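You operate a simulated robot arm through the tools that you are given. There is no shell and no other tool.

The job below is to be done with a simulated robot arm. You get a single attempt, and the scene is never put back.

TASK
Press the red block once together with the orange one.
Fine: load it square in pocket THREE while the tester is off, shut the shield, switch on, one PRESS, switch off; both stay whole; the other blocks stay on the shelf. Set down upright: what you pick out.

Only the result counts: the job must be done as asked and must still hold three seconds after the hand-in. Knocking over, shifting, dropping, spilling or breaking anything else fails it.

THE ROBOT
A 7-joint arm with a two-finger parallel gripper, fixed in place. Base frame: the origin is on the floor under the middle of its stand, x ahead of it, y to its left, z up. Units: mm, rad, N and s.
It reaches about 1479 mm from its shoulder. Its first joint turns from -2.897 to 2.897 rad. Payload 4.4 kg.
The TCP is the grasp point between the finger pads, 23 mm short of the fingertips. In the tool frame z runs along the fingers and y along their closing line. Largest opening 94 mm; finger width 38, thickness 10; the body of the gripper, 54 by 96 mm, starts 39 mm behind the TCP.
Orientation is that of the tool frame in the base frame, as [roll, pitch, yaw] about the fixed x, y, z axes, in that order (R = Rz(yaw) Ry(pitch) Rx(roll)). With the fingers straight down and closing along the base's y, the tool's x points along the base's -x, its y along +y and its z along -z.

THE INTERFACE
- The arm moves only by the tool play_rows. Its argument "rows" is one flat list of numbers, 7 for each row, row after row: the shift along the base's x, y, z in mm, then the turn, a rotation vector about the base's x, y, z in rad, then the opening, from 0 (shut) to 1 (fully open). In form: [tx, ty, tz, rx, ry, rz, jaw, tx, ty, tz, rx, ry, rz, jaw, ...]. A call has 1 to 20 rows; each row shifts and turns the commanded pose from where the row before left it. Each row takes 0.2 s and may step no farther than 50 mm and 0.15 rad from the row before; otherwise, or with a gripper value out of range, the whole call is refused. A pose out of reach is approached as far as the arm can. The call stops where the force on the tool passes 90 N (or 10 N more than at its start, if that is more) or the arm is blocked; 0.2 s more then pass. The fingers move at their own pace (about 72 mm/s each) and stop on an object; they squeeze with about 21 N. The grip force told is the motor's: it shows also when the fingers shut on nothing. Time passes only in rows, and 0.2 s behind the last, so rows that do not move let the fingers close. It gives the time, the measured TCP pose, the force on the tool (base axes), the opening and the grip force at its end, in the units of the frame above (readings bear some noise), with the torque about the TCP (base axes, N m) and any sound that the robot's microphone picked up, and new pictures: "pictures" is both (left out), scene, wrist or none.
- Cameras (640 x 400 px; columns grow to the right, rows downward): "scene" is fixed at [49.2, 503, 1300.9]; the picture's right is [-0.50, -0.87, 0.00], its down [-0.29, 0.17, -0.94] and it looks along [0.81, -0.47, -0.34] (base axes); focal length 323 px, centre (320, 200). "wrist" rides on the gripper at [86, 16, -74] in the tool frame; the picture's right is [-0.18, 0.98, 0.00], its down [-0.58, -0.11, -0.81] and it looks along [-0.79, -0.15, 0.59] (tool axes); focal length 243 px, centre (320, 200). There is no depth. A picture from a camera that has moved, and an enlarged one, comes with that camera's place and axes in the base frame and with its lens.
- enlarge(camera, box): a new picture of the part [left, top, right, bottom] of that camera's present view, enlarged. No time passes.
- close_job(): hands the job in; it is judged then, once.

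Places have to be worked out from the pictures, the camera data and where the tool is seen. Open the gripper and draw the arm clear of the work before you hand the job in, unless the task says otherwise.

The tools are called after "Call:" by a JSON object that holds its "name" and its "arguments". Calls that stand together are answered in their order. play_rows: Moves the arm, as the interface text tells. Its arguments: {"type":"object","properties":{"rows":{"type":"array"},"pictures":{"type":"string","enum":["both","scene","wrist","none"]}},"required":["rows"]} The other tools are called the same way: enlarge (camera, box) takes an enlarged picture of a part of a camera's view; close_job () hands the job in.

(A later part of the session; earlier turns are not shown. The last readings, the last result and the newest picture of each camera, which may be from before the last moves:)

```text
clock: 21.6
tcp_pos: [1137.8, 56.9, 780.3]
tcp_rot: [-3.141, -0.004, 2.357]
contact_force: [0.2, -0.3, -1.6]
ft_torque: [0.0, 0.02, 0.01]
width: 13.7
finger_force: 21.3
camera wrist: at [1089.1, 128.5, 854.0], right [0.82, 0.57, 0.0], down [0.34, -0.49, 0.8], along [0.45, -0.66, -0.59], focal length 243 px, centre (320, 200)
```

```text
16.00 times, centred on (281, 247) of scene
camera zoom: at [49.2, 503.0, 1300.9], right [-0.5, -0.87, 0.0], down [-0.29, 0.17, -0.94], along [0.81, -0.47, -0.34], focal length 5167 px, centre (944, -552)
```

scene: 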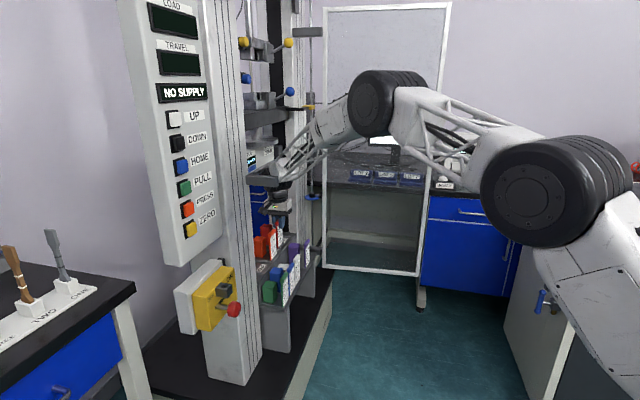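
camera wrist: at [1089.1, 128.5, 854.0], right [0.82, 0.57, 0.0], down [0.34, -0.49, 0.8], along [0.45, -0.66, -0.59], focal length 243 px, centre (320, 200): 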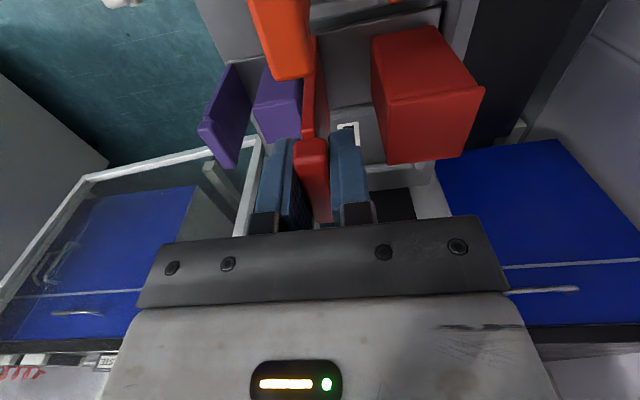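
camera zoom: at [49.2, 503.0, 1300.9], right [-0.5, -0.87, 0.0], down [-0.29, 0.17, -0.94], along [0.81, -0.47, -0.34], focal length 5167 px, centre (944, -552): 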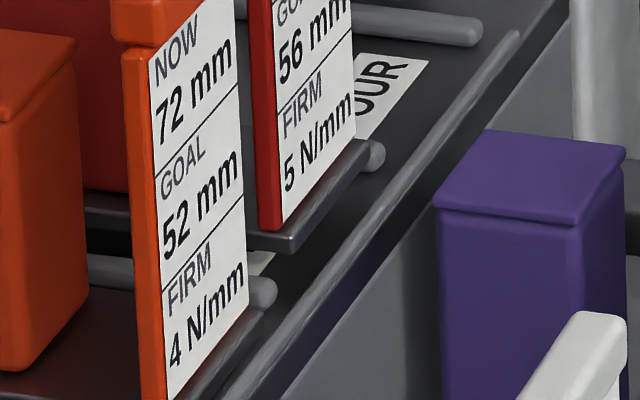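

The back has several millimetres free too, so the base lies inside the pocket outline all round. I shift the last 1.3 mm along the row and lower to the floor.

Call:
{"name": "play_rows", "arguments": {"rows": [0.9, -0.9, -2, 0, 0, 0, 0, 0, 0, -2, 0, 0, 0, 0, 0, 0, -2, 0, 0, 0, 0], "pictures": "none"}}

Call:
{"name": "play_rows", "arguments": {"rows": [0, 0, -1, 0, 0, 0, 0], "pictures": "none"}}

```text
clock: 22.4
tcp_pos: [1138.9, 56.0, 775.1]
tcp_rot: [3.141, -0.002, 2.359]
contact_force: [-0.4, -0.2, -2.1]
ft_torque: [0.0, -0.01, -0.02]
width: 13.6
finger_force: 20.9
```

```text
clock: 22.8
tcp_pos: [1138.5, 56.1, 773.9]
tcp_rot: [-3.141, 0.0, 2.358]
contact_force: [0.4, 0.2, -1.8]
ft_torque: [-0.03, 0.03, 0.01]
width: 13.5
finger_force: 20.5
```

Still no contact at z≈774, so the block is now going down between the rails. I continue in 1 mm steps.

Call:
{"name": "play_rows", "arguments": {"rows": [0, 0, -1, 0, 0, 0, 0], "pictures": "none"}}

Call:
{"name": "play_rows", "arguments": {"rows": [0, 0, -1, 0, 0, 0, 0], "pictures": "none"}}

Call:
{"name": "play_rows", "arguments": {"rows": [0, 0, -1, 0, 0, 0, 0], "pictures": "none"}}

```text
clock: 23.2
tcp_pos: [1138.3, 55.3, 773.1]
tcp_rot: [-3.141, -0.001, 2.358]
contact_force: [-0.4, 0.1, -1.6]
ft_torque: [-0.05, 0.01, 0.0]
width: 13.7
finger_force: 20.9
```

```text
clock: 23.6
tcp_pos: [1139.7, 55.1, 771.4]
tcp_rot: [-3.141, -0.001, 2.358]
contact_force: [-0.3, 0.4, -2.2]
ft_torque: [-0.04, 0.0, 0.01]
width: 13.3
finger_force: 21.1
```

```text
clock: 24.0
tcp_pos: [1139.1, 56.5, 769.9]
tcp_rot: [3.141, -0.003, 2.357]
contact_force: [0.1, -0.4, -1.4]
ft_torque: [-0.01, 0.05, 0.02]
width: 13.5
finger_force: 21.1
```

At z≈770 it still hangs free. I look to judge how far the floor still is.

Call:
{"name": "enlarge", "arguments": {"camera": "scene", "box": [272, 238, 290, 256]}}

Call:
{"name": "enlarge", "arguments": {"camera": "wrist", "box": [310, 0, 450, 60]}}

Call:
{"name": "enlarge", "arguments": {"camera": "wrist", "box": [300, 80, 400, 180]}}

```text
16.00 times, centred on (281, 247) of scene
camera zoom: at [49.2, 503.0, 1300.9], right [-0.5, -0.87, 0.0], down [-0.29, 0.17, -0.94], along [0.81, -0.47, -0.34], focal length 5167 px, centre (944, -552)
```

zoom: 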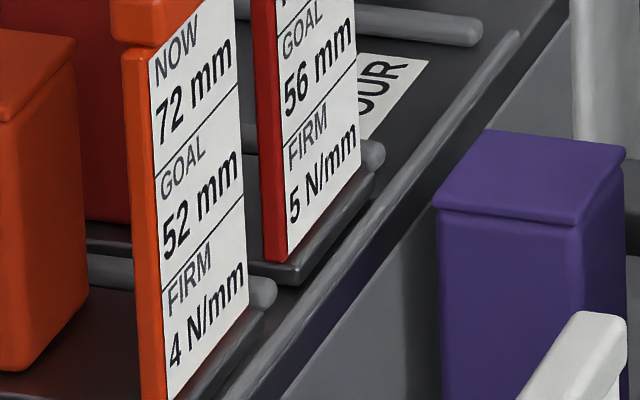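

```text
4.57 times, centred on (380, 30) of wrist
camera zoom: at [1089.9, 127.3, 844.4], right [0.82, 0.57, 0.0], down [0.34, -0.49, 0.8], along [0.45, -0.66, -0.59], focal length 1109 px, centre (46, 977)
```

zoom: 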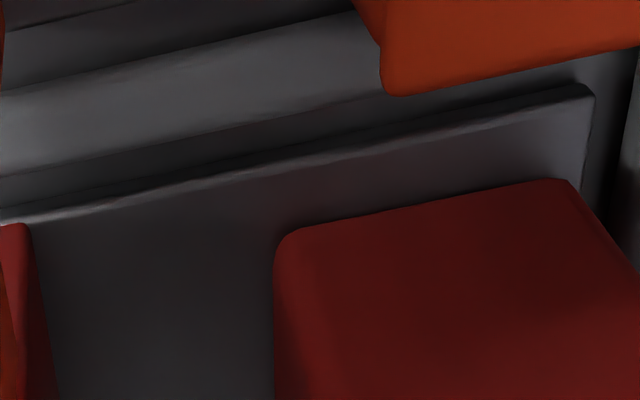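

```text
4.00 times, centred on (350, 130) of wrist
camera zoom: at [1089.9, 127.3, 844.4], right [0.82, 0.57, 0.0], down [0.34, -0.49, 0.8], along [0.45, -0.66, -0.59], focal length 970 px, centre (200, 480)
```

zoom: 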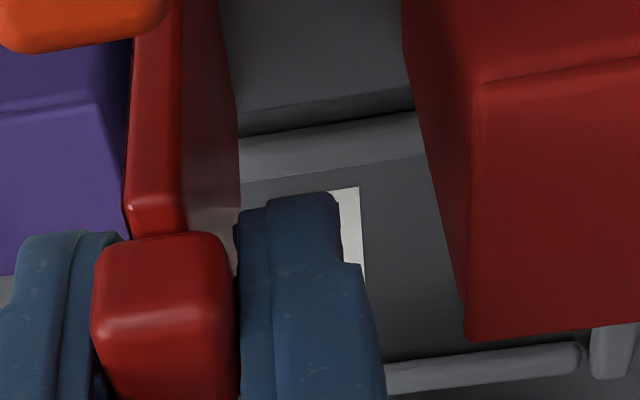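

It is nearly down, seated evenly between the rails. I keep lowering in 1 mm steps until contact.

Call:
{"name": "play_rows", "arguments": {"rows": [0, 0, -1, 0, 0, 0, 0], "pictures": "none"}}

Call:
{"name": "play_rows", "arguments": {"rows": [0, 0, -1, 0, 0, 0, 0], "pictures": "none"}}

```text
clock: 24.4
tcp_pos: [1139.7, 54.5, 769.6]
tcp_rot: [-3.141, -0.002, 2.358]
contact_force: [-0.1, -0.1, -0.7]
ft_torque: [0.0, -0.02, -0.02]
width: 13.3
finger_force: 21.1
```

```text
clock: 24.8
tcp_pos: [1139.3, 55.2, 769.7]
tcp_rot: [3.141, -0.003, 2.359]
contact_force: [-1.8, 0.5, 6.6]
ft_torque: [0.04, 0.09, 0.02]
width: 13.7
finger_force: 20.9
```

Floor contact at TCP z≈769.6 with only ~7 N and almost no torque, so the base is flat on the pocket floor. I open the fingers just enough to release.

Call:
{"name": "play_rows", "arguments": {"rows": [0, 0, 0, 0, 0, 0, 0.15, 0, 0, 0, 0, 0, 0, 0.27, 0, 0, 0, 0, 0, 0, 0.27], "pictures": "both"}}

Call:
{"name": "enlarge", "arguments": {"camera": "scene", "box": [252, 222, 296, 262]}}

Call:
{"name": "enlarge", "arguments": {"camera": "wrist", "box": [260, 0, 500, 230]}}

```text
clock: 25.6
tcp_pos: [1139.3, 56.7, 767.6]
tcp_rot: [-3.142, -0.003, 2.357]
contact_force: [0.3, 0.1, 0.3]
ft_torque: [0.0, 0.01, 0.0]
width: 25.5
finger_force: 0.0
camera wrist: at [1089.9, 127.2, 842.1], right [0.82, 0.57, 0.0], down [0.34, -0.49, 0.8], along [0.46, -0.66, -0.59], focal length 243 px, centre (320, 200)
```

scene: 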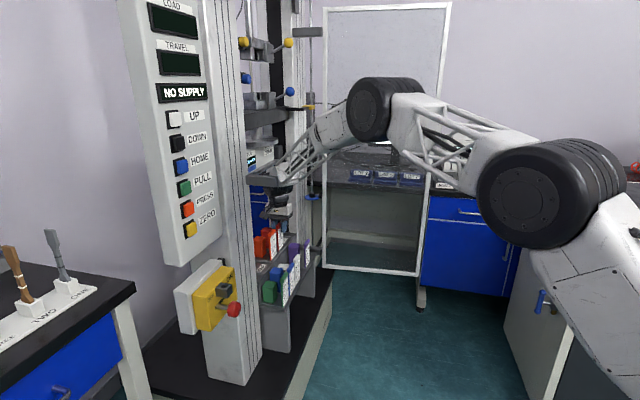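
wrist: 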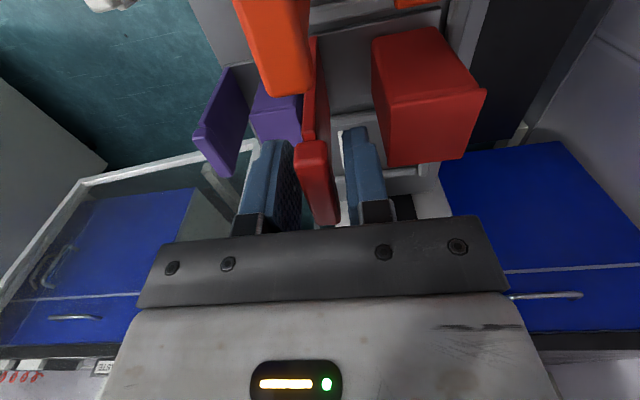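

```text
10.00 times, centred on (274, 242) of scene
camera zoom: at [49.2, 503.0, 1300.9], right [-0.5, -0.87, 0.0], down [-0.29, 0.17, -0.94], along [0.81, -0.47, -0.34], focal length 3230 px, centre (780, -220)
```

zoom: 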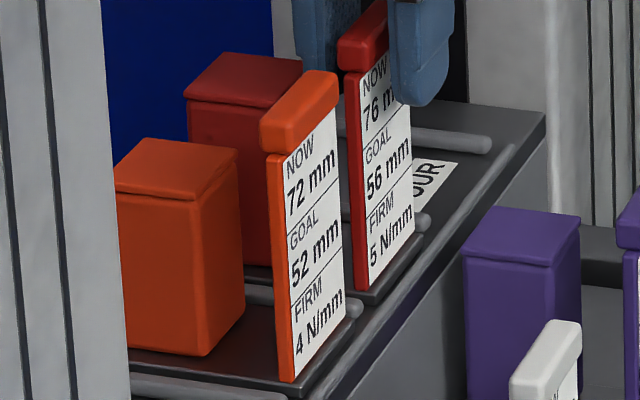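

```text
1.74 times, centred on (380, 115) of wrist
camera zoom: at [1089.9, 127.2, 842.1], right [0.82, 0.57, 0.0], down [0.34, -0.49, 0.8], along [0.46, -0.66, -0.59], focal length 422 px, centre (216, 348)
```

zoom: 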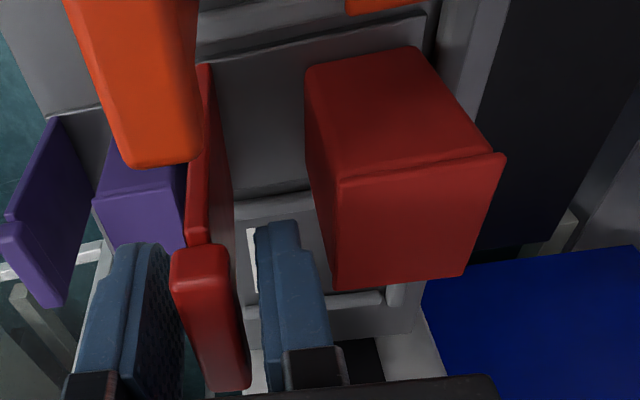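

The red block stands free, upright and square beside orange. Since rising straight would bring the wrist up to the crossbar, I rise only 14 mm and slide the fingers off along the row toward the empty pocket FOUR, then check.

Call:
{"name": "play_rows", "arguments": {"rows": [0, 0, 5, 0, 0, 0, 0.27, 0, 0, 5, 0, 0, 0, 0.27, 0, 0, 5, 0, 0, 0, 0.27], "pictures": "both"}}

Call:
{"name": "enlarge", "arguments": {"camera": "wrist", "box": [220, 0, 460, 240]}}

Call:
{"name": "enlarge", "arguments": {"camera": "scene", "box": [252, 212, 296, 262]}}

```text
clock: 26.4
tcp_pos: [1137.6, 55.5, 784.3]
tcp_rot: [-3.142, -0.003, 2.356]
contact_force: [-0.8, 0.6, 0.5]
ft_torque: [0.01, 0.0, -0.02]
width: 25.3
finger_force: 0.1
camera wrist: at [1089.7, 127.5, 857.4], right [0.82, 0.57, 0.0], down [0.34, -0.49, 0.8], along [0.45, -0.66, -0.59], focal length 243 px, centre (320, 200)
```

scene: 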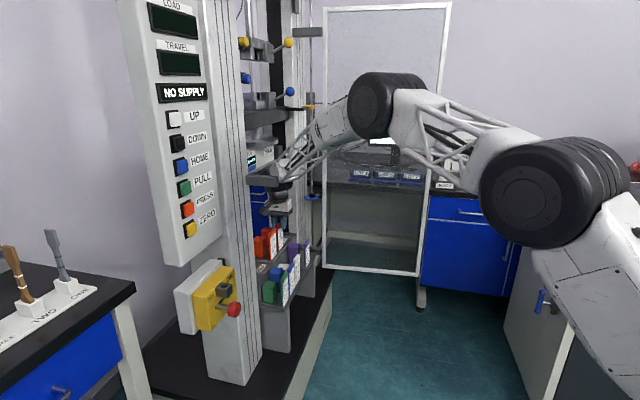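
wrist: 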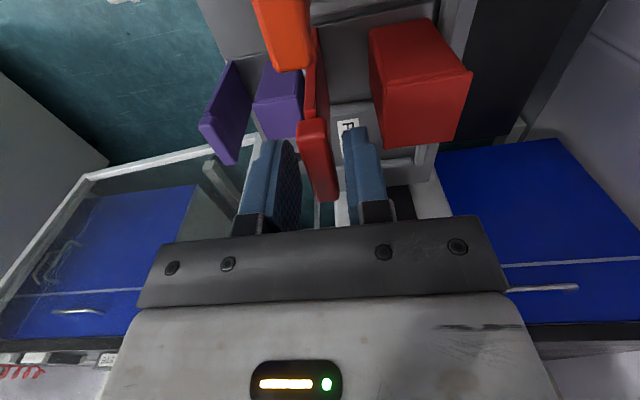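

```text
1.67 times, centred on (340, 120) of wrist
camera zoom: at [1089.7, 127.5, 857.4], right [0.82, 0.57, 0.0], down [0.34, -0.49, 0.8], along [0.45, -0.66, -0.59], focal length 404 px, centre (287, 333)
```

zoom: 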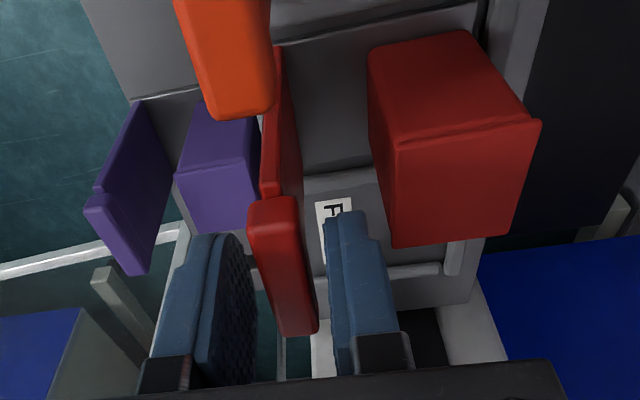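

```text
8.00 times, centred on (274, 237) of scene
camera zoom: at [49.2, 503.0, 1300.9], right [-0.5, -0.87, 0.0], down [-0.29, 0.17, -0.94], along [0.81, -0.47, -0.34], focal length 2584 px, centre (688, -96)
```

zoom: 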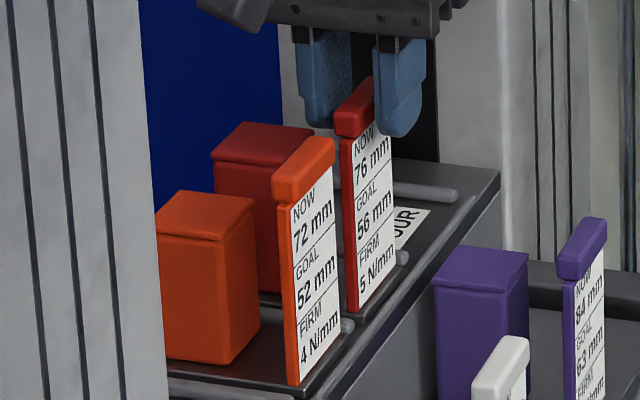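

The cap is clear between the fingers with margin on both sides. I slide along the row toward FOUR.

Call:
{"name": "play_rows", "arguments": {"rows": [5.7, -5.7, 0, 0, 0, 0, 0.3, 5.7, -5.7, 0, 0, 0, 0, 0.3, 5.7, -5.7, 0, 0, 0, 0, 0.3, 5.7, -5.7, 0, 0, 0, 0, 0.3, 5.7, -5.7, 0, 0, 0, 0, 0.3, 5.7, -5.7, 0, 0, 0, 0, 0.3], "pictures": "both"}}

Call:
{"name": "enlarge", "arguments": {"camera": "scene", "box": [252, 212, 296, 262]}}

Call:
{"name": "enlarge", "arguments": {"camera": "wrist", "box": [220, 0, 460, 240]}}

```text
clock: 27.8
tcp_pos: [1173.3, 21.8, 783.8]
tcp_rot: [3.141, -0.002, 2.358]
contact_force: [1.0, 0.0, 0.0]
ft_torque: [-0.01, -0.04, 0.02]
width: 28.2
finger_force: 0.1
camera wrist: at [1123.6, 93.5, 857.6], right [0.82, 0.57, 0.0], down [0.34, -0.49, 0.8], along [0.46, -0.66, -0.59], focal length 243 px, centre (320, 200)
```

scene: 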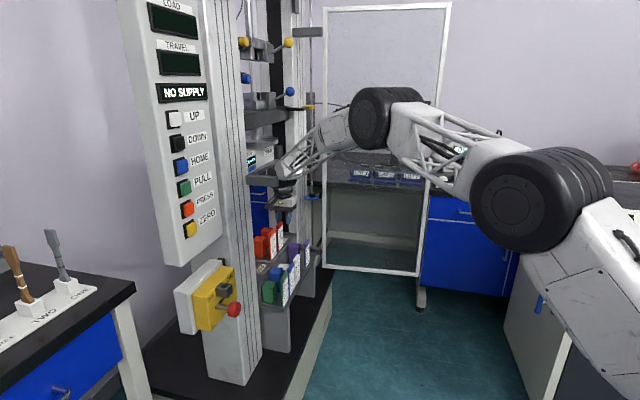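
wrist: 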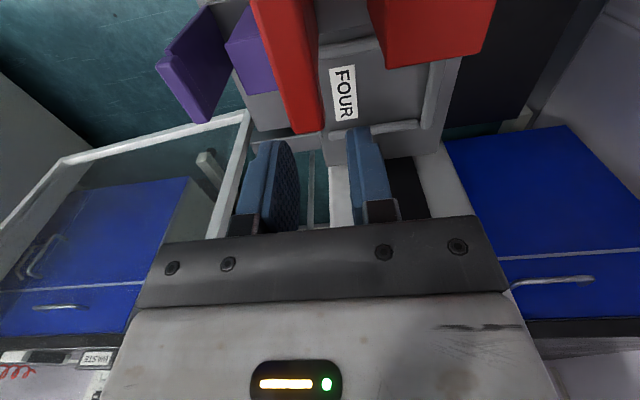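

```text
8.00 times, centred on (274, 237) of scene
camera zoom: at [49.2, 503.0, 1300.9], right [-0.5, -0.87, 0.0], down [-0.29, 0.17, -0.94], along [0.81, -0.47, -0.34], focal length 2584 px, centre (688, -96)
```

zoom: 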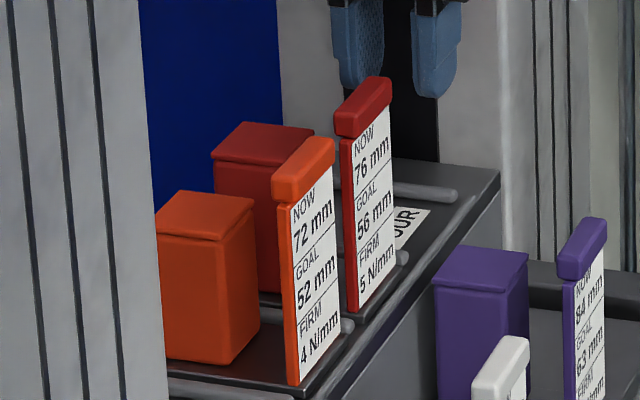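

```text
1.67 times, centred on (340, 120) of wrist
camera zoom: at [1123.6, 93.5, 857.6], right [0.82, 0.57, 0.0], down [0.34, -0.49, 0.8], along [0.46, -0.66, -0.59], focal length 404 px, centre (287, 333)
```

zoom: 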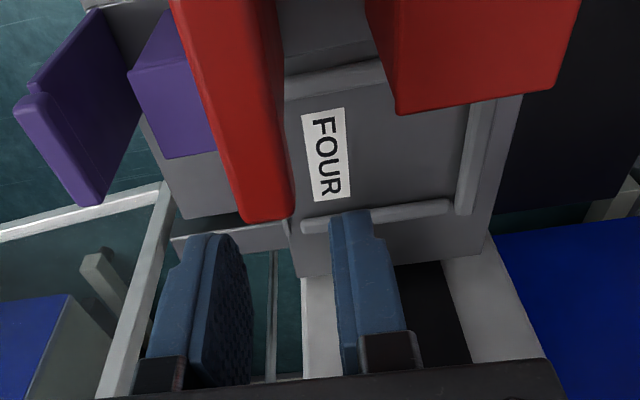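

Red did not move as the fingers left its cap. I go 12 mm further along the row and then withdraw straight out of the tester front.

Call:
{"name": "play_rows", "arguments": {"rows": [5, -5, 0, 0, 0, 0, 0.3, 4, -4, 0, 0, 0, 0, 0.3, -10, -10, 0, 0, 0, 0, 0.3, -14, -14, 0, 0, 0, 0, 0.3, -14, -14, 0, 0, 0, 0, 0.3, -14, -14, 0, 0, 0, 0, 0.3, -14, -14, 0, 0, 0, 0, 0.3, -14, -14, 5, 0, 0, 0, 0.3, -18, -14, 10, 0, 0, 0, 0.3, -25, -10, 20, 0, 0, 0, 0.3], "pictures": "both"}}

Call:
{"name": "enlarge", "arguments": {"camera": "scene", "box": [250, 212, 300, 262]}}

```text
clock: 30.0
tcp_pos: [1058.3, -89.2, 818.3]
tcp_rot: [3.14, -0.004, 2.357]
contact_force: [-0.1, 0.1, -0.1]
ft_torque: [-0.03, -0.01, 0.01]
width: 28.0
finger_force: 0.0
camera wrist: at [1010.8, -18.0, 891.6], right [0.82, 0.57, 0.0], down [0.34, -0.49, 0.8], along [0.45, -0.66, -0.59], focal length 243 px, centre (320, 200)
```

scene: 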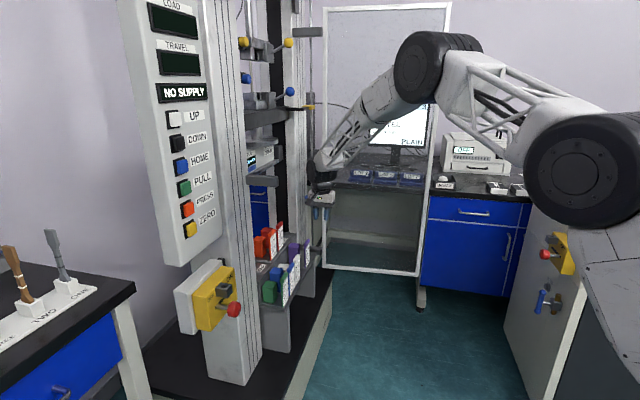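
wrist: 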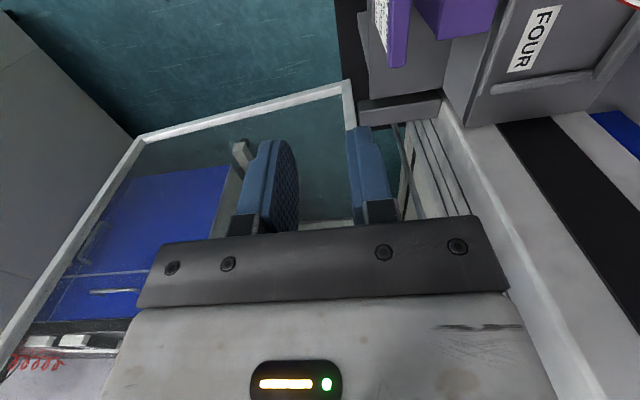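

```text
8.00 times, centred on (275, 237) of scene
camera zoom: at [49.2, 503.0, 1300.9], right [-0.5, -0.87, 0.0], down [-0.29, 0.17, -0.94], along [0.81, -0.47, -0.34], focal length 2584 px, centre (680, -96)
```

zoom: 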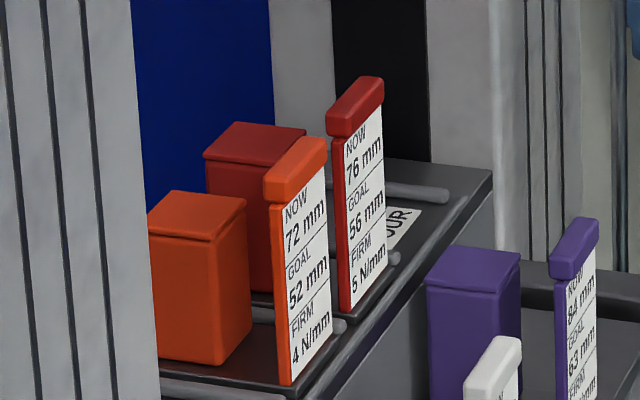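

Red and orange both stand square in their pockets. Next is the shield: its free edge is near (893,-498). I retreat to open space, turning the hand back so it will face the shield's edge.

Call:
{"name": "play_rows", "arguments": {"rows": [-24.8, -13.4, 27.7, 0, 0, 0.139, 0.3, -24.8, -13.4, 27.7, 0, 0, 0.139, 0.3, -24.8, -13.4, 27.7, 0, 0, 0.139, 0.3, -24.8, -13.4, 27.7, 0, 0, 0.139, 0.3, -24.8, -13.4, 27.7, 0, 0, 0.139, 0.5, -24.8, -13.4, 27.7, 0, 0, 0.139, 0.6, -24.8, -13.4, 27.7, 0, 0, 0.139, 0.6, -24.8, -13.4, 27.7, 0, 0, 0.139, 0.6, -24.8, -13.4, 27.7, 0, 0, 0.139, 0.6, -24.8, -13.4, 27.7, 0, 0, 0.139, 0.6, -24.8, -13.4, 27.7, 0, 0, 0.139, 0.6, -24.8, -13.4, 27.7, 0, 0, 0.139, 0.6], "pictures": "both"}}

```text
clock: 32.6
tcp_pos: [762.0, -252.6, 1148.2]
tcp_rot: [3.142, -0.002, -2.258]
contact_force: [-1.3, 0.1, -0.4]
ft_torque: [0.01, 0.02, -0.02]
width: 56.5
finger_force: 0.2
camera wrist: at [696.9, -308.9, 1223.3], right [-0.64, 0.76, 0.0], down [0.46, 0.38, 0.8], along [0.61, 0.52, -0.59], focal length 243 px, centre (320, 200)
```

scene: 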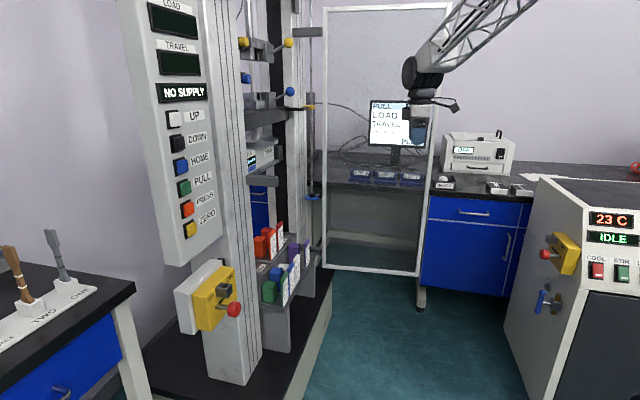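
wrist: 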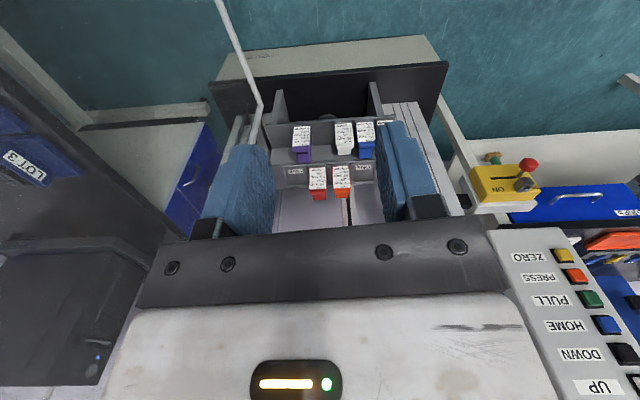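

This view shows the panel and switch well. I zoom on them now to triangulate the switch knob and PRESS button for later.

Call:
{"name": "enlarge", "arguments": {"camera": "wrist", "box": [460, 140, 640, 400]}}

Call:
{"name": "enlarge", "arguments": {"camera": "wrist", "box": [450, 140, 570, 220]}}

Call:
{"name": "enlarge", "arguments": {"camera": "scene", "box": [170, 190, 250, 340]}}

Call:
{"name": "enlarge", "arguments": {"camera": "wrist", "box": [200, 0, 320, 160]}}

Call:
{"name": "enlarge", "arguments": {"camera": "wrist", "box": [270, 100, 390, 220]}}

```text
1.54 times, centred on (550, 270) of wrist
camera zoom: at [696.9, -308.9, 1223.3], right [-0.64, 0.76, 0.0], down [0.46, 0.38, 0.8], along [0.61, 0.52, -0.59], focal length 373 px, centre (-34, 92)
```

zoom: 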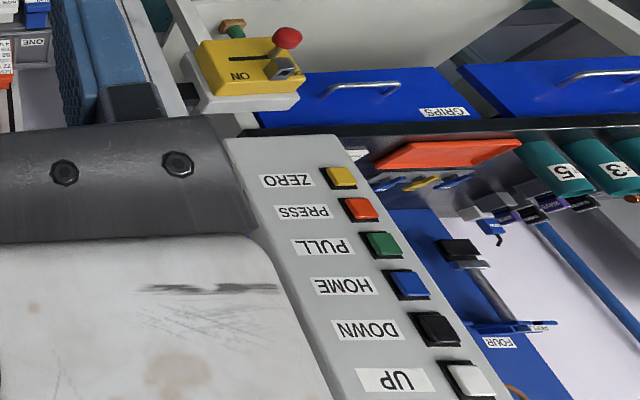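

```text
5.00 times, centred on (510, 180) of wrist
camera zoom: at [696.9, -308.9, 1223.3], right [-0.64, 0.76, 0.0], down [0.46, 0.38, 0.8], along [0.61, 0.52, -0.59], focal length 1213 px, centre (-630, 300)
```

zoom: 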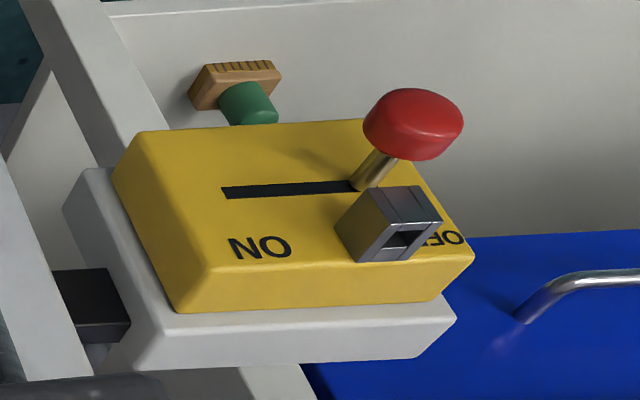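

```text
2.67 times, centred on (210, 265) of scene
camera zoom: at [49.2, 503.0, 1300.9], right [-0.5, -0.87, 0.0], down [-0.29, 0.17, -0.94], along [0.81, -0.47, -0.34], focal length 861 px, centre (613, 27)
```

zoom: 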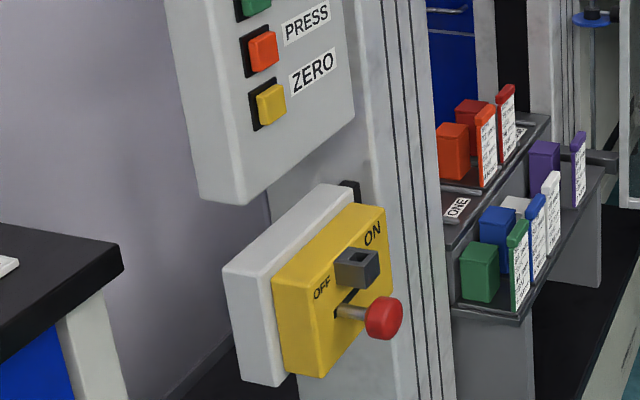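

```text
2.50 times, centred on (260, 80) of wrist
camera zoom: at [696.9, -308.9, 1223.3], right [-0.64, 0.76, 0.0], down [0.46, 0.38, 0.8], along [0.61, 0.52, -0.59], focal length 606 px, centre (470, 500)
```

zoom: 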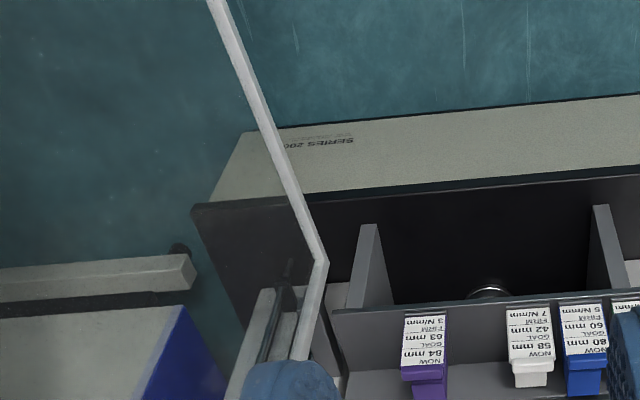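

```text
3.33 times, centred on (330, 160) of wrist
camera zoom: at [696.9, -308.9, 1223.3], right [-0.64, 0.76, 0.0], down [0.46, 0.38, 0.8], along [0.61, 0.52, -0.59], focal length 809 px, centre (287, 333)
```

zoom: 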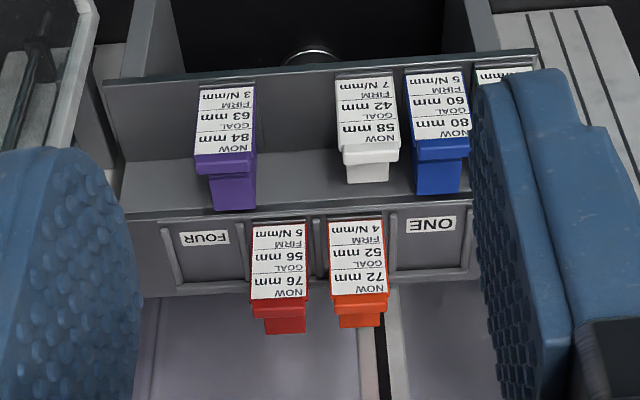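

I get the knob at (695,364,801) with the lever entering at (727,397,800), and PRESS at (736,425,1054), with both views agreeing. Now I tilt the hand to horizontal, pointing toward the shield's hinge.

Call:
{"name": "play_rows", "arguments": {"rows": [0, 0, 0, 0.1104, -0.0905, 0, 0.6, 0, 0, 0, 0.1104, -0.0905, 0, 0.6, 0, 0, 0, 0.1104, -0.0905, 0, 0.6, 0, 0, 0, 0.1104, -0.0905, 0, 0.6, 0, 0, 0, 0.1104, -0.0905, 0, 0.6, 0, 0, 0, 0.1104, -0.0905, 0, 0.6], "pictures": "both"}}

```text
clock: 34.0
tcp_pos: [761.4, -252.1, 1151.4]
tcp_rot: [3.14, 0.857, -2.261]
contact_force: [-0.9, 0.7, 0.2]
ft_torque: [-0.02, 0.02, 0.02]
width: 56.3
finger_force: 0.0
camera wrist: at [678.9, -329.4, 1133.1], right [-0.68, 0.72, 0.14], down [-0.06, -0.25, 0.97], along [0.73, 0.65, 0.21], focal length 243 px, centre (320, 200)
```

scene: 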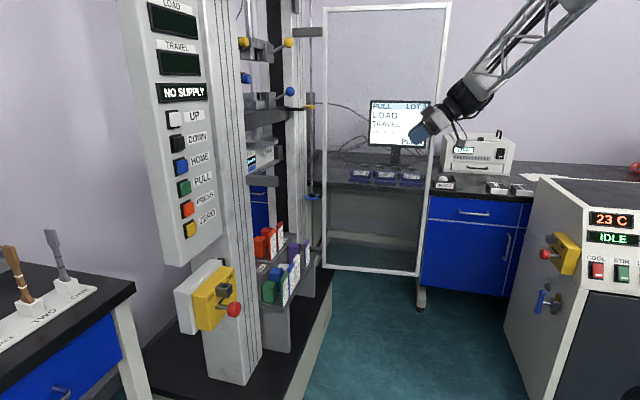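
wrist: 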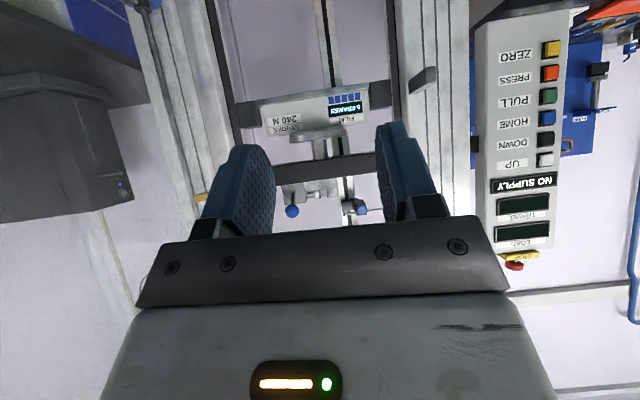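

This upside-down view shows the FILM unit and platen between the columns. I zoom in to make sure the brief wrist contact did not disturb it and to see how it relates to the platen.

Call:
{"name": "enlarge", "arguments": {"camera": "wrist", "box": [220, 60, 420, 220]}}

Call:
{"name": "enlarge", "arguments": {"camera": "scene", "box": [235, 110, 315, 200]}}

Call:
{"name": "enlarge", "arguments": {"camera": "wrist", "box": [460, 0, 640, 290]}}

```text
2.50 times, centred on (320, 140) of wrist
camera zoom: at [678.9, -329.4, 1133.1], right [-0.68, 0.72, 0.14], down [-0.06, -0.25, 0.97], along [0.73, 0.65, 0.21], focal length 606 px, centre (320, 350)
```

zoom: 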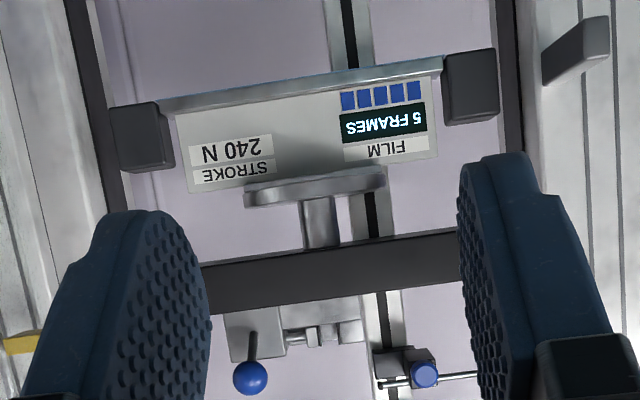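

```text
4.44 times, centred on (275, 155) of scene
camera zoom: at [49.2, 503.0, 1300.9], right [-0.5, -0.87, 0.0], down [-0.29, 0.17, -0.94], along [0.81, -0.47, -0.34], focal length 1435 px, centre (520, 400)
```

zoom: 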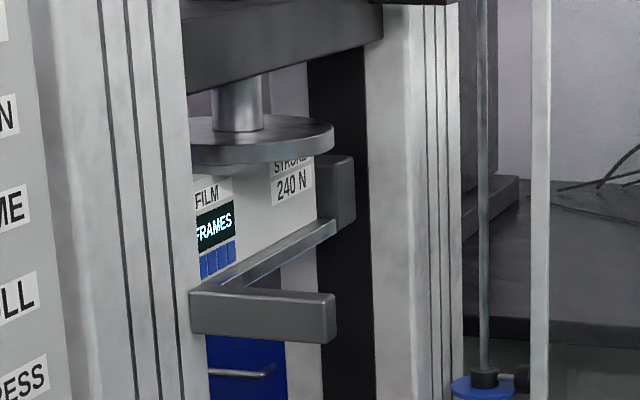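

```text
1.38 times, centred on (550, 145) of wrist
camera zoom: at [678.9, -329.4, 1133.1], right [-0.68, 0.72, 0.14], down [-0.06, -0.25, 0.97], along [0.73, 0.65, 0.21], focal length 335 px, centre (3, 276)
```

zoom: 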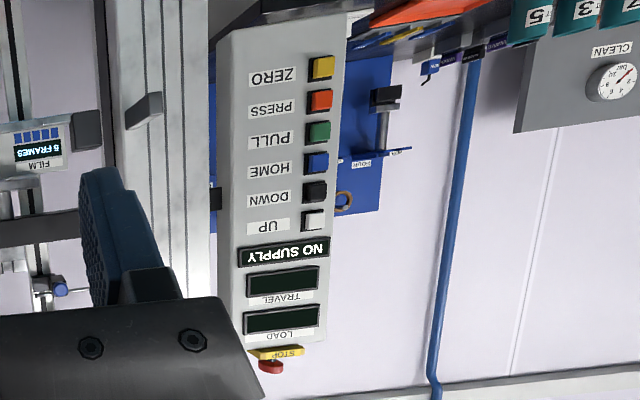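

The FILM unit looks unchanged; it hangs just under the platen. I finish tilting the hand to horizontal.

Call:
{"name": "play_rows", "arguments": {"rows": [0, 0, 0, 0.1104, -0.0905, 0, 0.6, 0, 0, 0, 0.1104, -0.0905, 0, 0.6, 0, 0, 0, 0.1104, -0.0905, 0, 0.6, 0, 0, 0, 0.1104, -0.0905, 0, 0.6, 0, 0, 0, 0.1104, -0.0905, 0, 0.6], "pictures": "both"}}

```text
clock: 35.2
tcp_pos: [762.0, -252.0, 1151.3]
tcp_rot: [1.192, 1.568, 2.076]
contact_force: [-0.4, 0.5, 0.3]
ft_torque: [0.01, 0.02, 0.0]
width: 56.4
finger_force: 0.1
camera wrist: at [702.6, -300.0, 1064.2], right [-0.76, 0.62, 0.19], down [-0.43, -0.69, 0.58], along [0.49, 0.36, 0.79], focal length 243 px, centre (320, 200)
```

scene: 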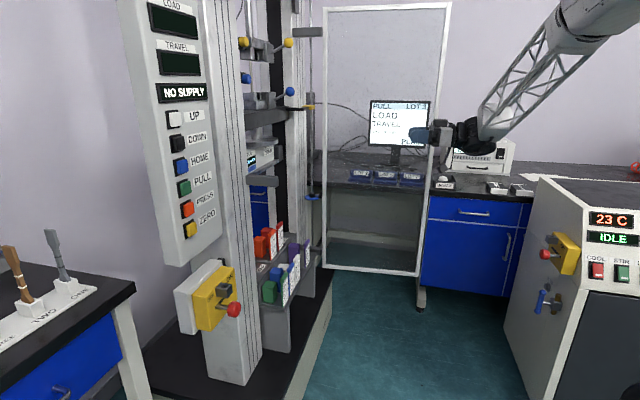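
wrist: 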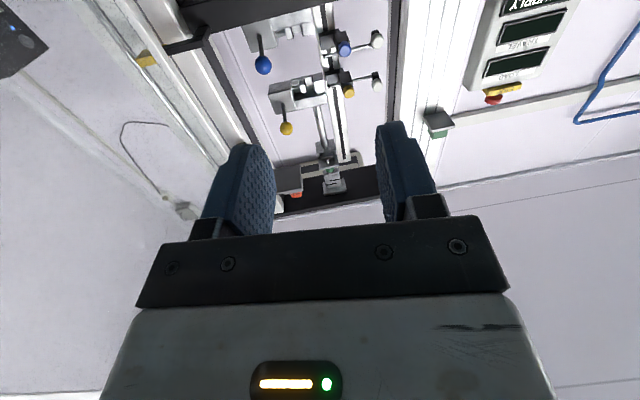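

The hand is now horizontal. I check the shield's free stile closely before going around it.

Call:
{"name": "enlarge", "arguments": {"camera": "scene", "box": [410, 90, 470, 160]}}

Call:
{"name": "enlarge", "arguments": {"camera": "scene", "box": [400, 235, 450, 295]}}

Call:
{"name": "enlarge", "arguments": {"camera": "scene", "box": [420, 0, 470, 50]}}

Call:
{"name": "enlarge", "arguments": {"camera": "scene", "box": [290, 0, 350, 60]}}

Call:
{"name": "enlarge", "arguments": {"camera": "scene", "box": [290, 220, 350, 290]}}

```text
5.71 times, centred on (440, 125) of scene
camera zoom: at [49.2, 503.0, 1300.9], right [-0.5, -0.87, 0.0], down [-0.29, 0.17, -0.94], along [0.81, -0.47, -0.34], focal length 1845 px, centre (-366, 629)
```

zoom: 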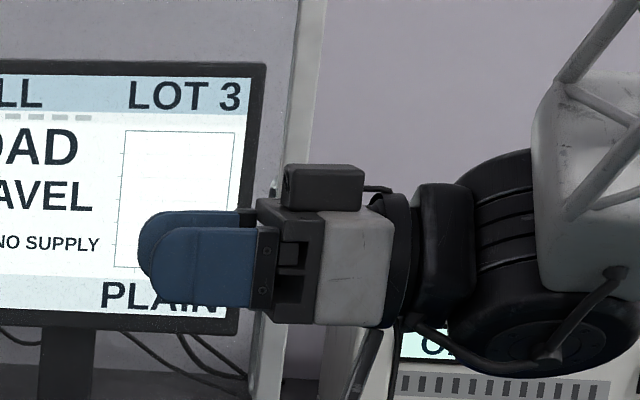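

```text
6.67 times, centred on (425, 265) of scene
camera zoom: at [49.2, 503.0, 1300.9], right [-0.5, -0.87, 0.0], down [-0.29, 0.17, -0.94], along [0.81, -0.47, -0.34], focal length 2153 px, centre (-380, -233)
```

zoom: 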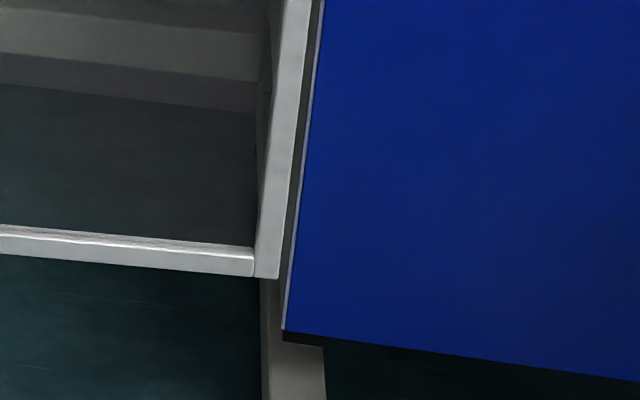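

```text
8.00 times, centred on (445, 25) of scene
camera zoom: at [49.2, 503.0, 1300.9], right [-0.5, -0.87, 0.0], down [-0.29, 0.17, -0.94], along [0.81, -0.47, -0.34], focal length 2584 px, centre (-680, 1600)
```

zoom: 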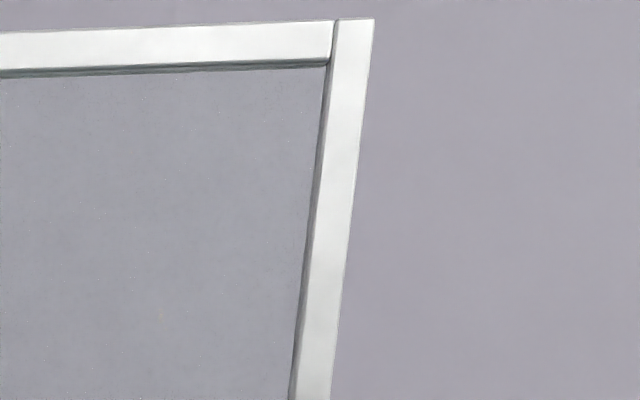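

```text
6.67 times, centred on (320, 30) of scene
camera zoom: at [49.2, 503.0, 1300.9], right [-0.5, -0.87, 0.0], down [-0.29, 0.17, -0.94], along [0.81, -0.47, -0.34], focal length 2153 px, centre (320, 1333)
```

zoom: 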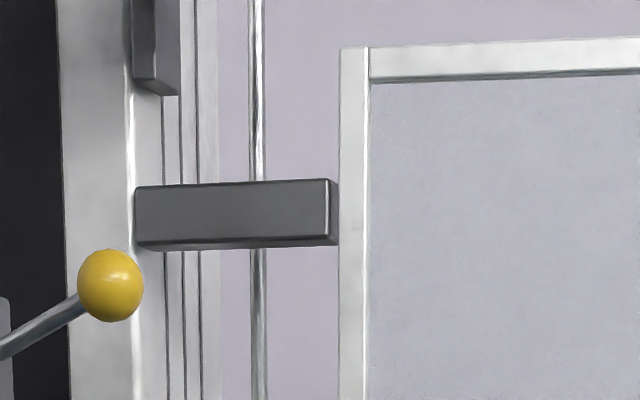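

```text
5.71 times, centred on (320, 255) of scene
camera zoom: at [49.2, 503.0, 1300.9], right [-0.5, -0.87, 0.0], down [-0.29, 0.17, -0.94], along [0.81, -0.47, -0.34], focal length 1845 px, centre (320, -114)
```

zoom: 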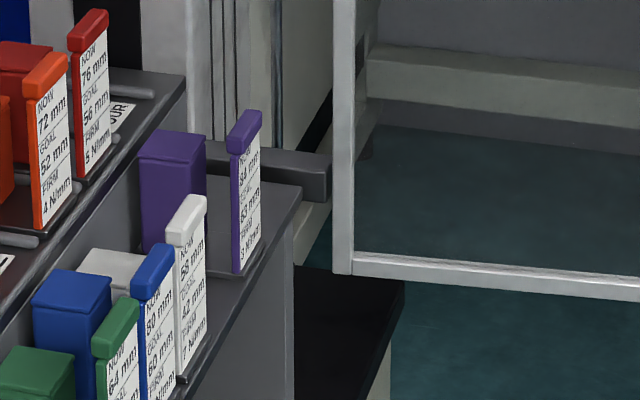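

The stile is about 17 mm wide and its edge lies near (893,-495). I move the horizontal hand along a path outside the shield's swing, to a point beyond its free edge.

Call:
{"name": "play_rows", "arguments": {"rows": [2, -40, 0, 0, 0, 0, 0.6, 2, -40, 0, 0, 0, 0, 0.6, 2, -40, 0, 0, 0, 0, 0.6, 2, -40, 0, 0, 0, 0, 0.6, 2, -40, 0, 0, 0, 0, 0.6], "pictures": "both"}}

```text
clock: 36.4
tcp_pos: [771.5, -454.1, 1152.2]
tcp_rot: [2.419, 1.565, -2.982]
contact_force: [0.0, 0.4, -0.2]
ft_torque: [-0.02, -0.02, -0.02]
width: 56.4
finger_force: 0.0
camera wrist: at [712.4, -501.3, 1065.2], right [-0.76, 0.62, 0.19], down [-0.42, -0.69, 0.58], along [0.49, 0.36, 0.79], focal length 243 px, centre (320, 200)
```

scene: 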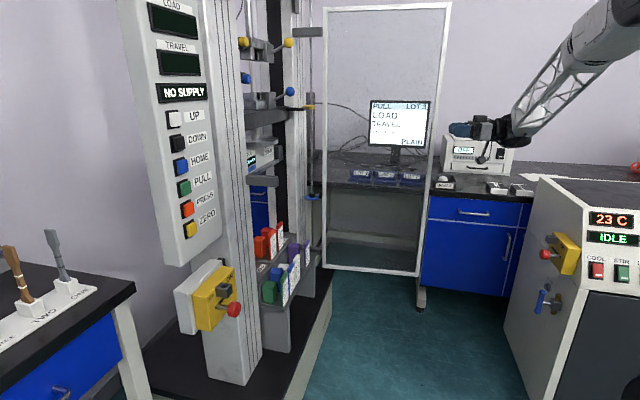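
wrist: 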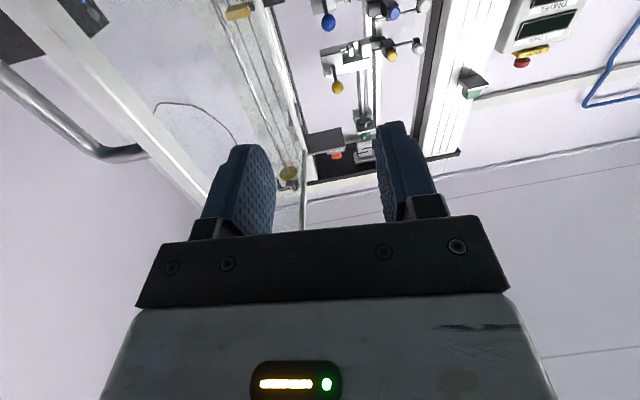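

There is a pull handle on the outer face of the shield's free stile. I zoom in on it.

Call:
{"name": "enlarge", "arguments": {"camera": "wrist", "box": [0, 0, 240, 220]}}

Call:
{"name": "enlarge", "arguments": {"camera": "scene", "box": [420, 70, 540, 190]}}

```text
1.82 times, centred on (120, 110) of wrist
camera zoom: at [712.4, -501.3, 1065.2], right [-0.76, 0.62, 0.19], down [-0.42, -0.69, 0.58], along [0.49, 0.36, 0.79], focal length 441 px, centre (684, 364)
```

zoom: 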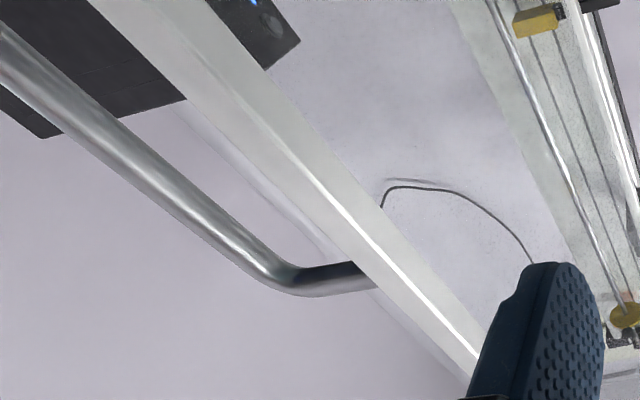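

```text
3.33 times, centred on (480, 130) of scene
camera zoom: at [49.2, 503.0, 1300.9], right [-0.5, -0.87, 0.0], down [-0.29, 0.17, -0.94], along [0.81, -0.47, -0.34], focal length 1076 px, centre (-213, 433)
```

zoom: 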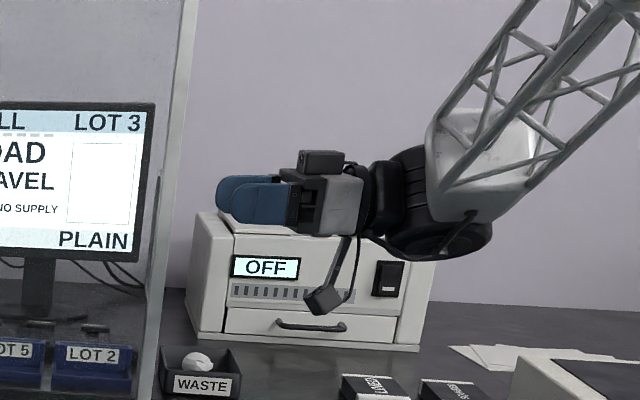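

The handle's upper end attaches at about z=1153, so I will use the bare stile above it. I raise to z≈1240 and move to just beyond the free edge.

Call:
{"name": "play_rows", "arguments": {"rows": [0, 0, 44, 0, 0, 0, 0.7, 0, 0, 44, 0, 0, 0, 0.7, 16.9, -27.2, 0, 0, 0, 0, 0.7, 16.9, -27.2, 0, 0, 0, 0, 0.7, 16.9, -27.2, 0, 0, 0, 0, 0.7, 16.9, -27.2, 0, 0, 0, 0, 0.7], "pictures": "both"}}

Call:
{"name": "enlarge", "arguments": {"camera": "wrist", "box": [100, 0, 500, 240]}}

Call:
{"name": "enlarge", "arguments": {"camera": "scene", "box": [420, 50, 520, 150]}}

```text
clock: 37.8
tcp_pos: [839.4, -561.1, 1238.7]
tcp_rot: [2.6, 1.568, -2.797]
contact_force: [0.0, 0.0, 0.7]
ft_torque: [-0.04, 0.02, -0.02]
width: 65.7
finger_force: 0.1
camera wrist: at [779.8, -610.1, 1151.1], right [-0.76, 0.62, 0.19], down [-0.43, -0.69, 0.58], along [0.49, 0.36, 0.79], focal length 243 px, centre (320, 200)
```

scene: 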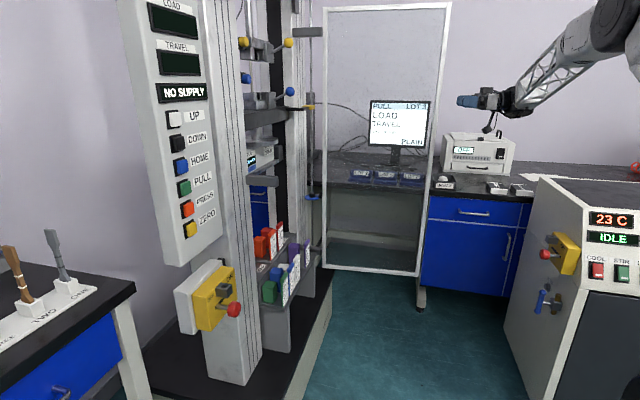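
wrist: 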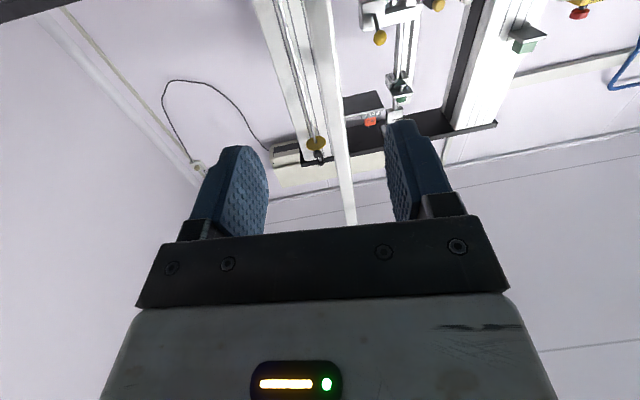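

```text
1.60 times, centred on (300, 120) of wrist
camera zoom: at [779.8, -610.1, 1151.1], right [-0.76, 0.62, 0.19], down [-0.43, -0.69, 0.58], along [0.49, 0.36, 0.79], focal length 388 px, centre (352, 328)
```

zoom: 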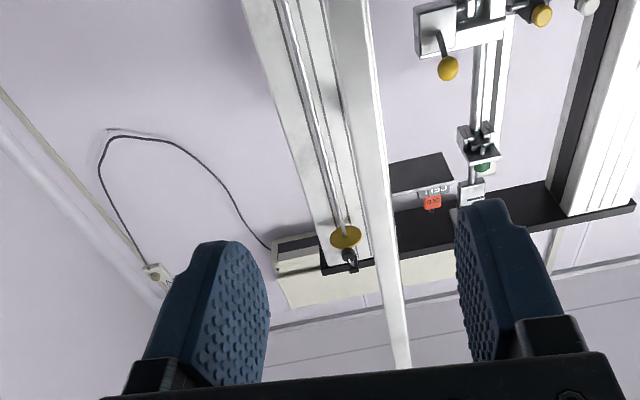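

```text
4.00 times, centred on (470, 100) of scene
camera zoom: at [49.2, 503.0, 1300.9], right [-0.5, -0.87, 0.0], down [-0.29, 0.17, -0.94], along [0.81, -0.47, -0.34], focal length 1292 px, centre (-280, 600)
```

zoom: 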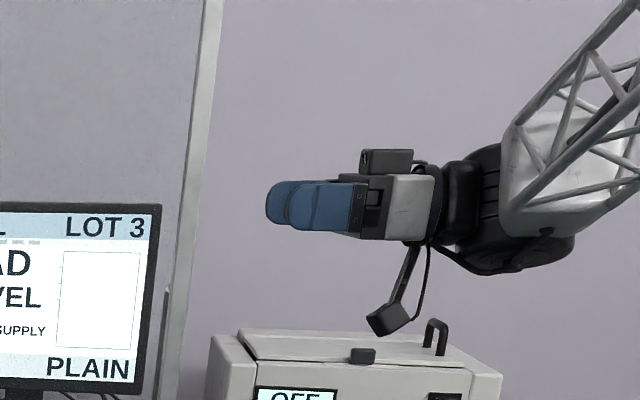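

The stile appears centred between the fingers, within a few millimetres. I move forward ~92 mm so the fingers straddle it.

Call:
{"name": "play_rows", "arguments": {"rows": [14.6, 17.7, 0, 0, 0, 0, 0.7, 14.6, 17.7, 0, 0, 0, 0, 0.7, 14.6, 17.7, 0, 0, 0, 0, 0.7, 14.6, 17.7, 0, 0, 0, 0, 0.7], "pictures": "both"}}

Call:
{"name": "enlarge", "arguments": {"camera": "wrist", "box": [100, 0, 500, 240]}}

Call:
{"name": "enlarge", "arguments": {"camera": "scene", "box": [420, 50, 500, 130]}}

```text
clock: 38.8
tcp_pos: [898.4, -489.9, 1237.2]
tcp_rot: [2.513, 1.568, -2.885]
contact_force: [0.3, 0.5, -0.1]
ft_torque: [0.01, 0.06, 0.01]
width: 65.6
finger_force: 0.1
camera wrist: at [839.0, -537.3, 1151.0], right [-0.76, 0.62, 0.19], down [-0.43, -0.69, 0.58], along [0.49, 0.36, 0.79], focal length 243 px, centre (320, 200)
```

scene: 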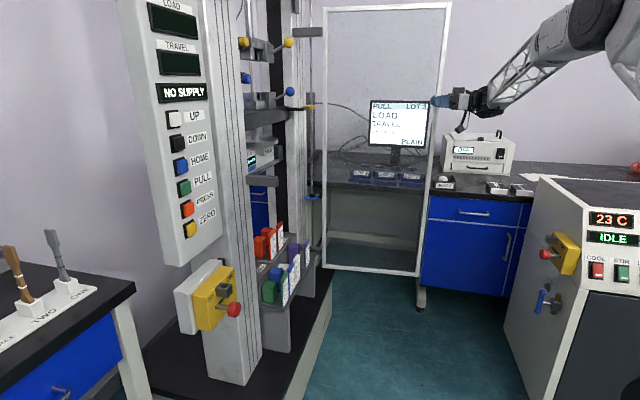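
wrist: 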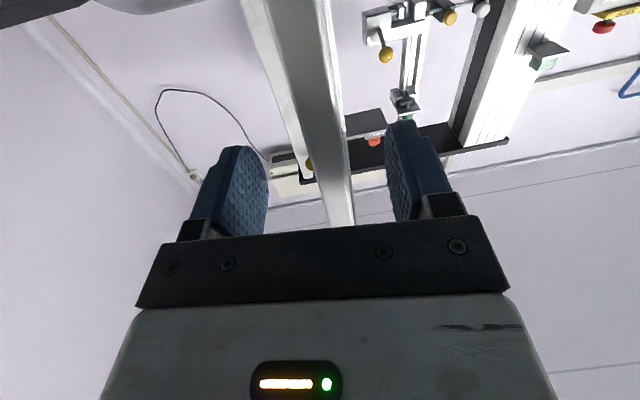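

```text
1.60 times, centred on (300, 120) of wrist
camera zoom: at [839.0, -537.3, 1151.0], right [-0.76, 0.62, 0.19], down [-0.43, -0.69, 0.58], along [0.49, 0.36, 0.79], focal length 388 px, centre (352, 328)
```

zoom: 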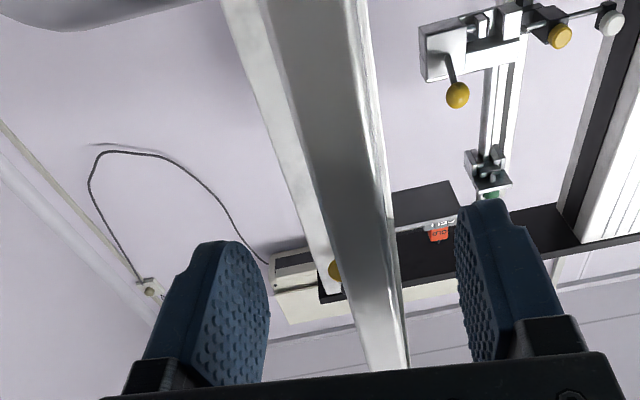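

```text
5.00 times, centred on (460, 90) of scene
camera zoom: at [49.2, 503.0, 1300.9], right [-0.5, -0.87, 0.0], down [-0.29, 0.17, -0.94], along [0.81, -0.47, -0.34], focal length 1615 px, centre (-380, 750)
```

zoom: 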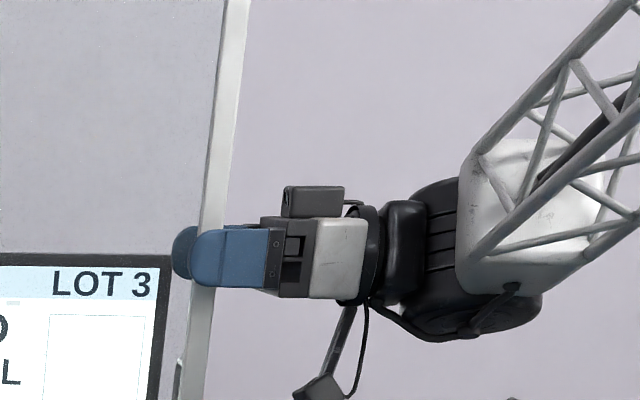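

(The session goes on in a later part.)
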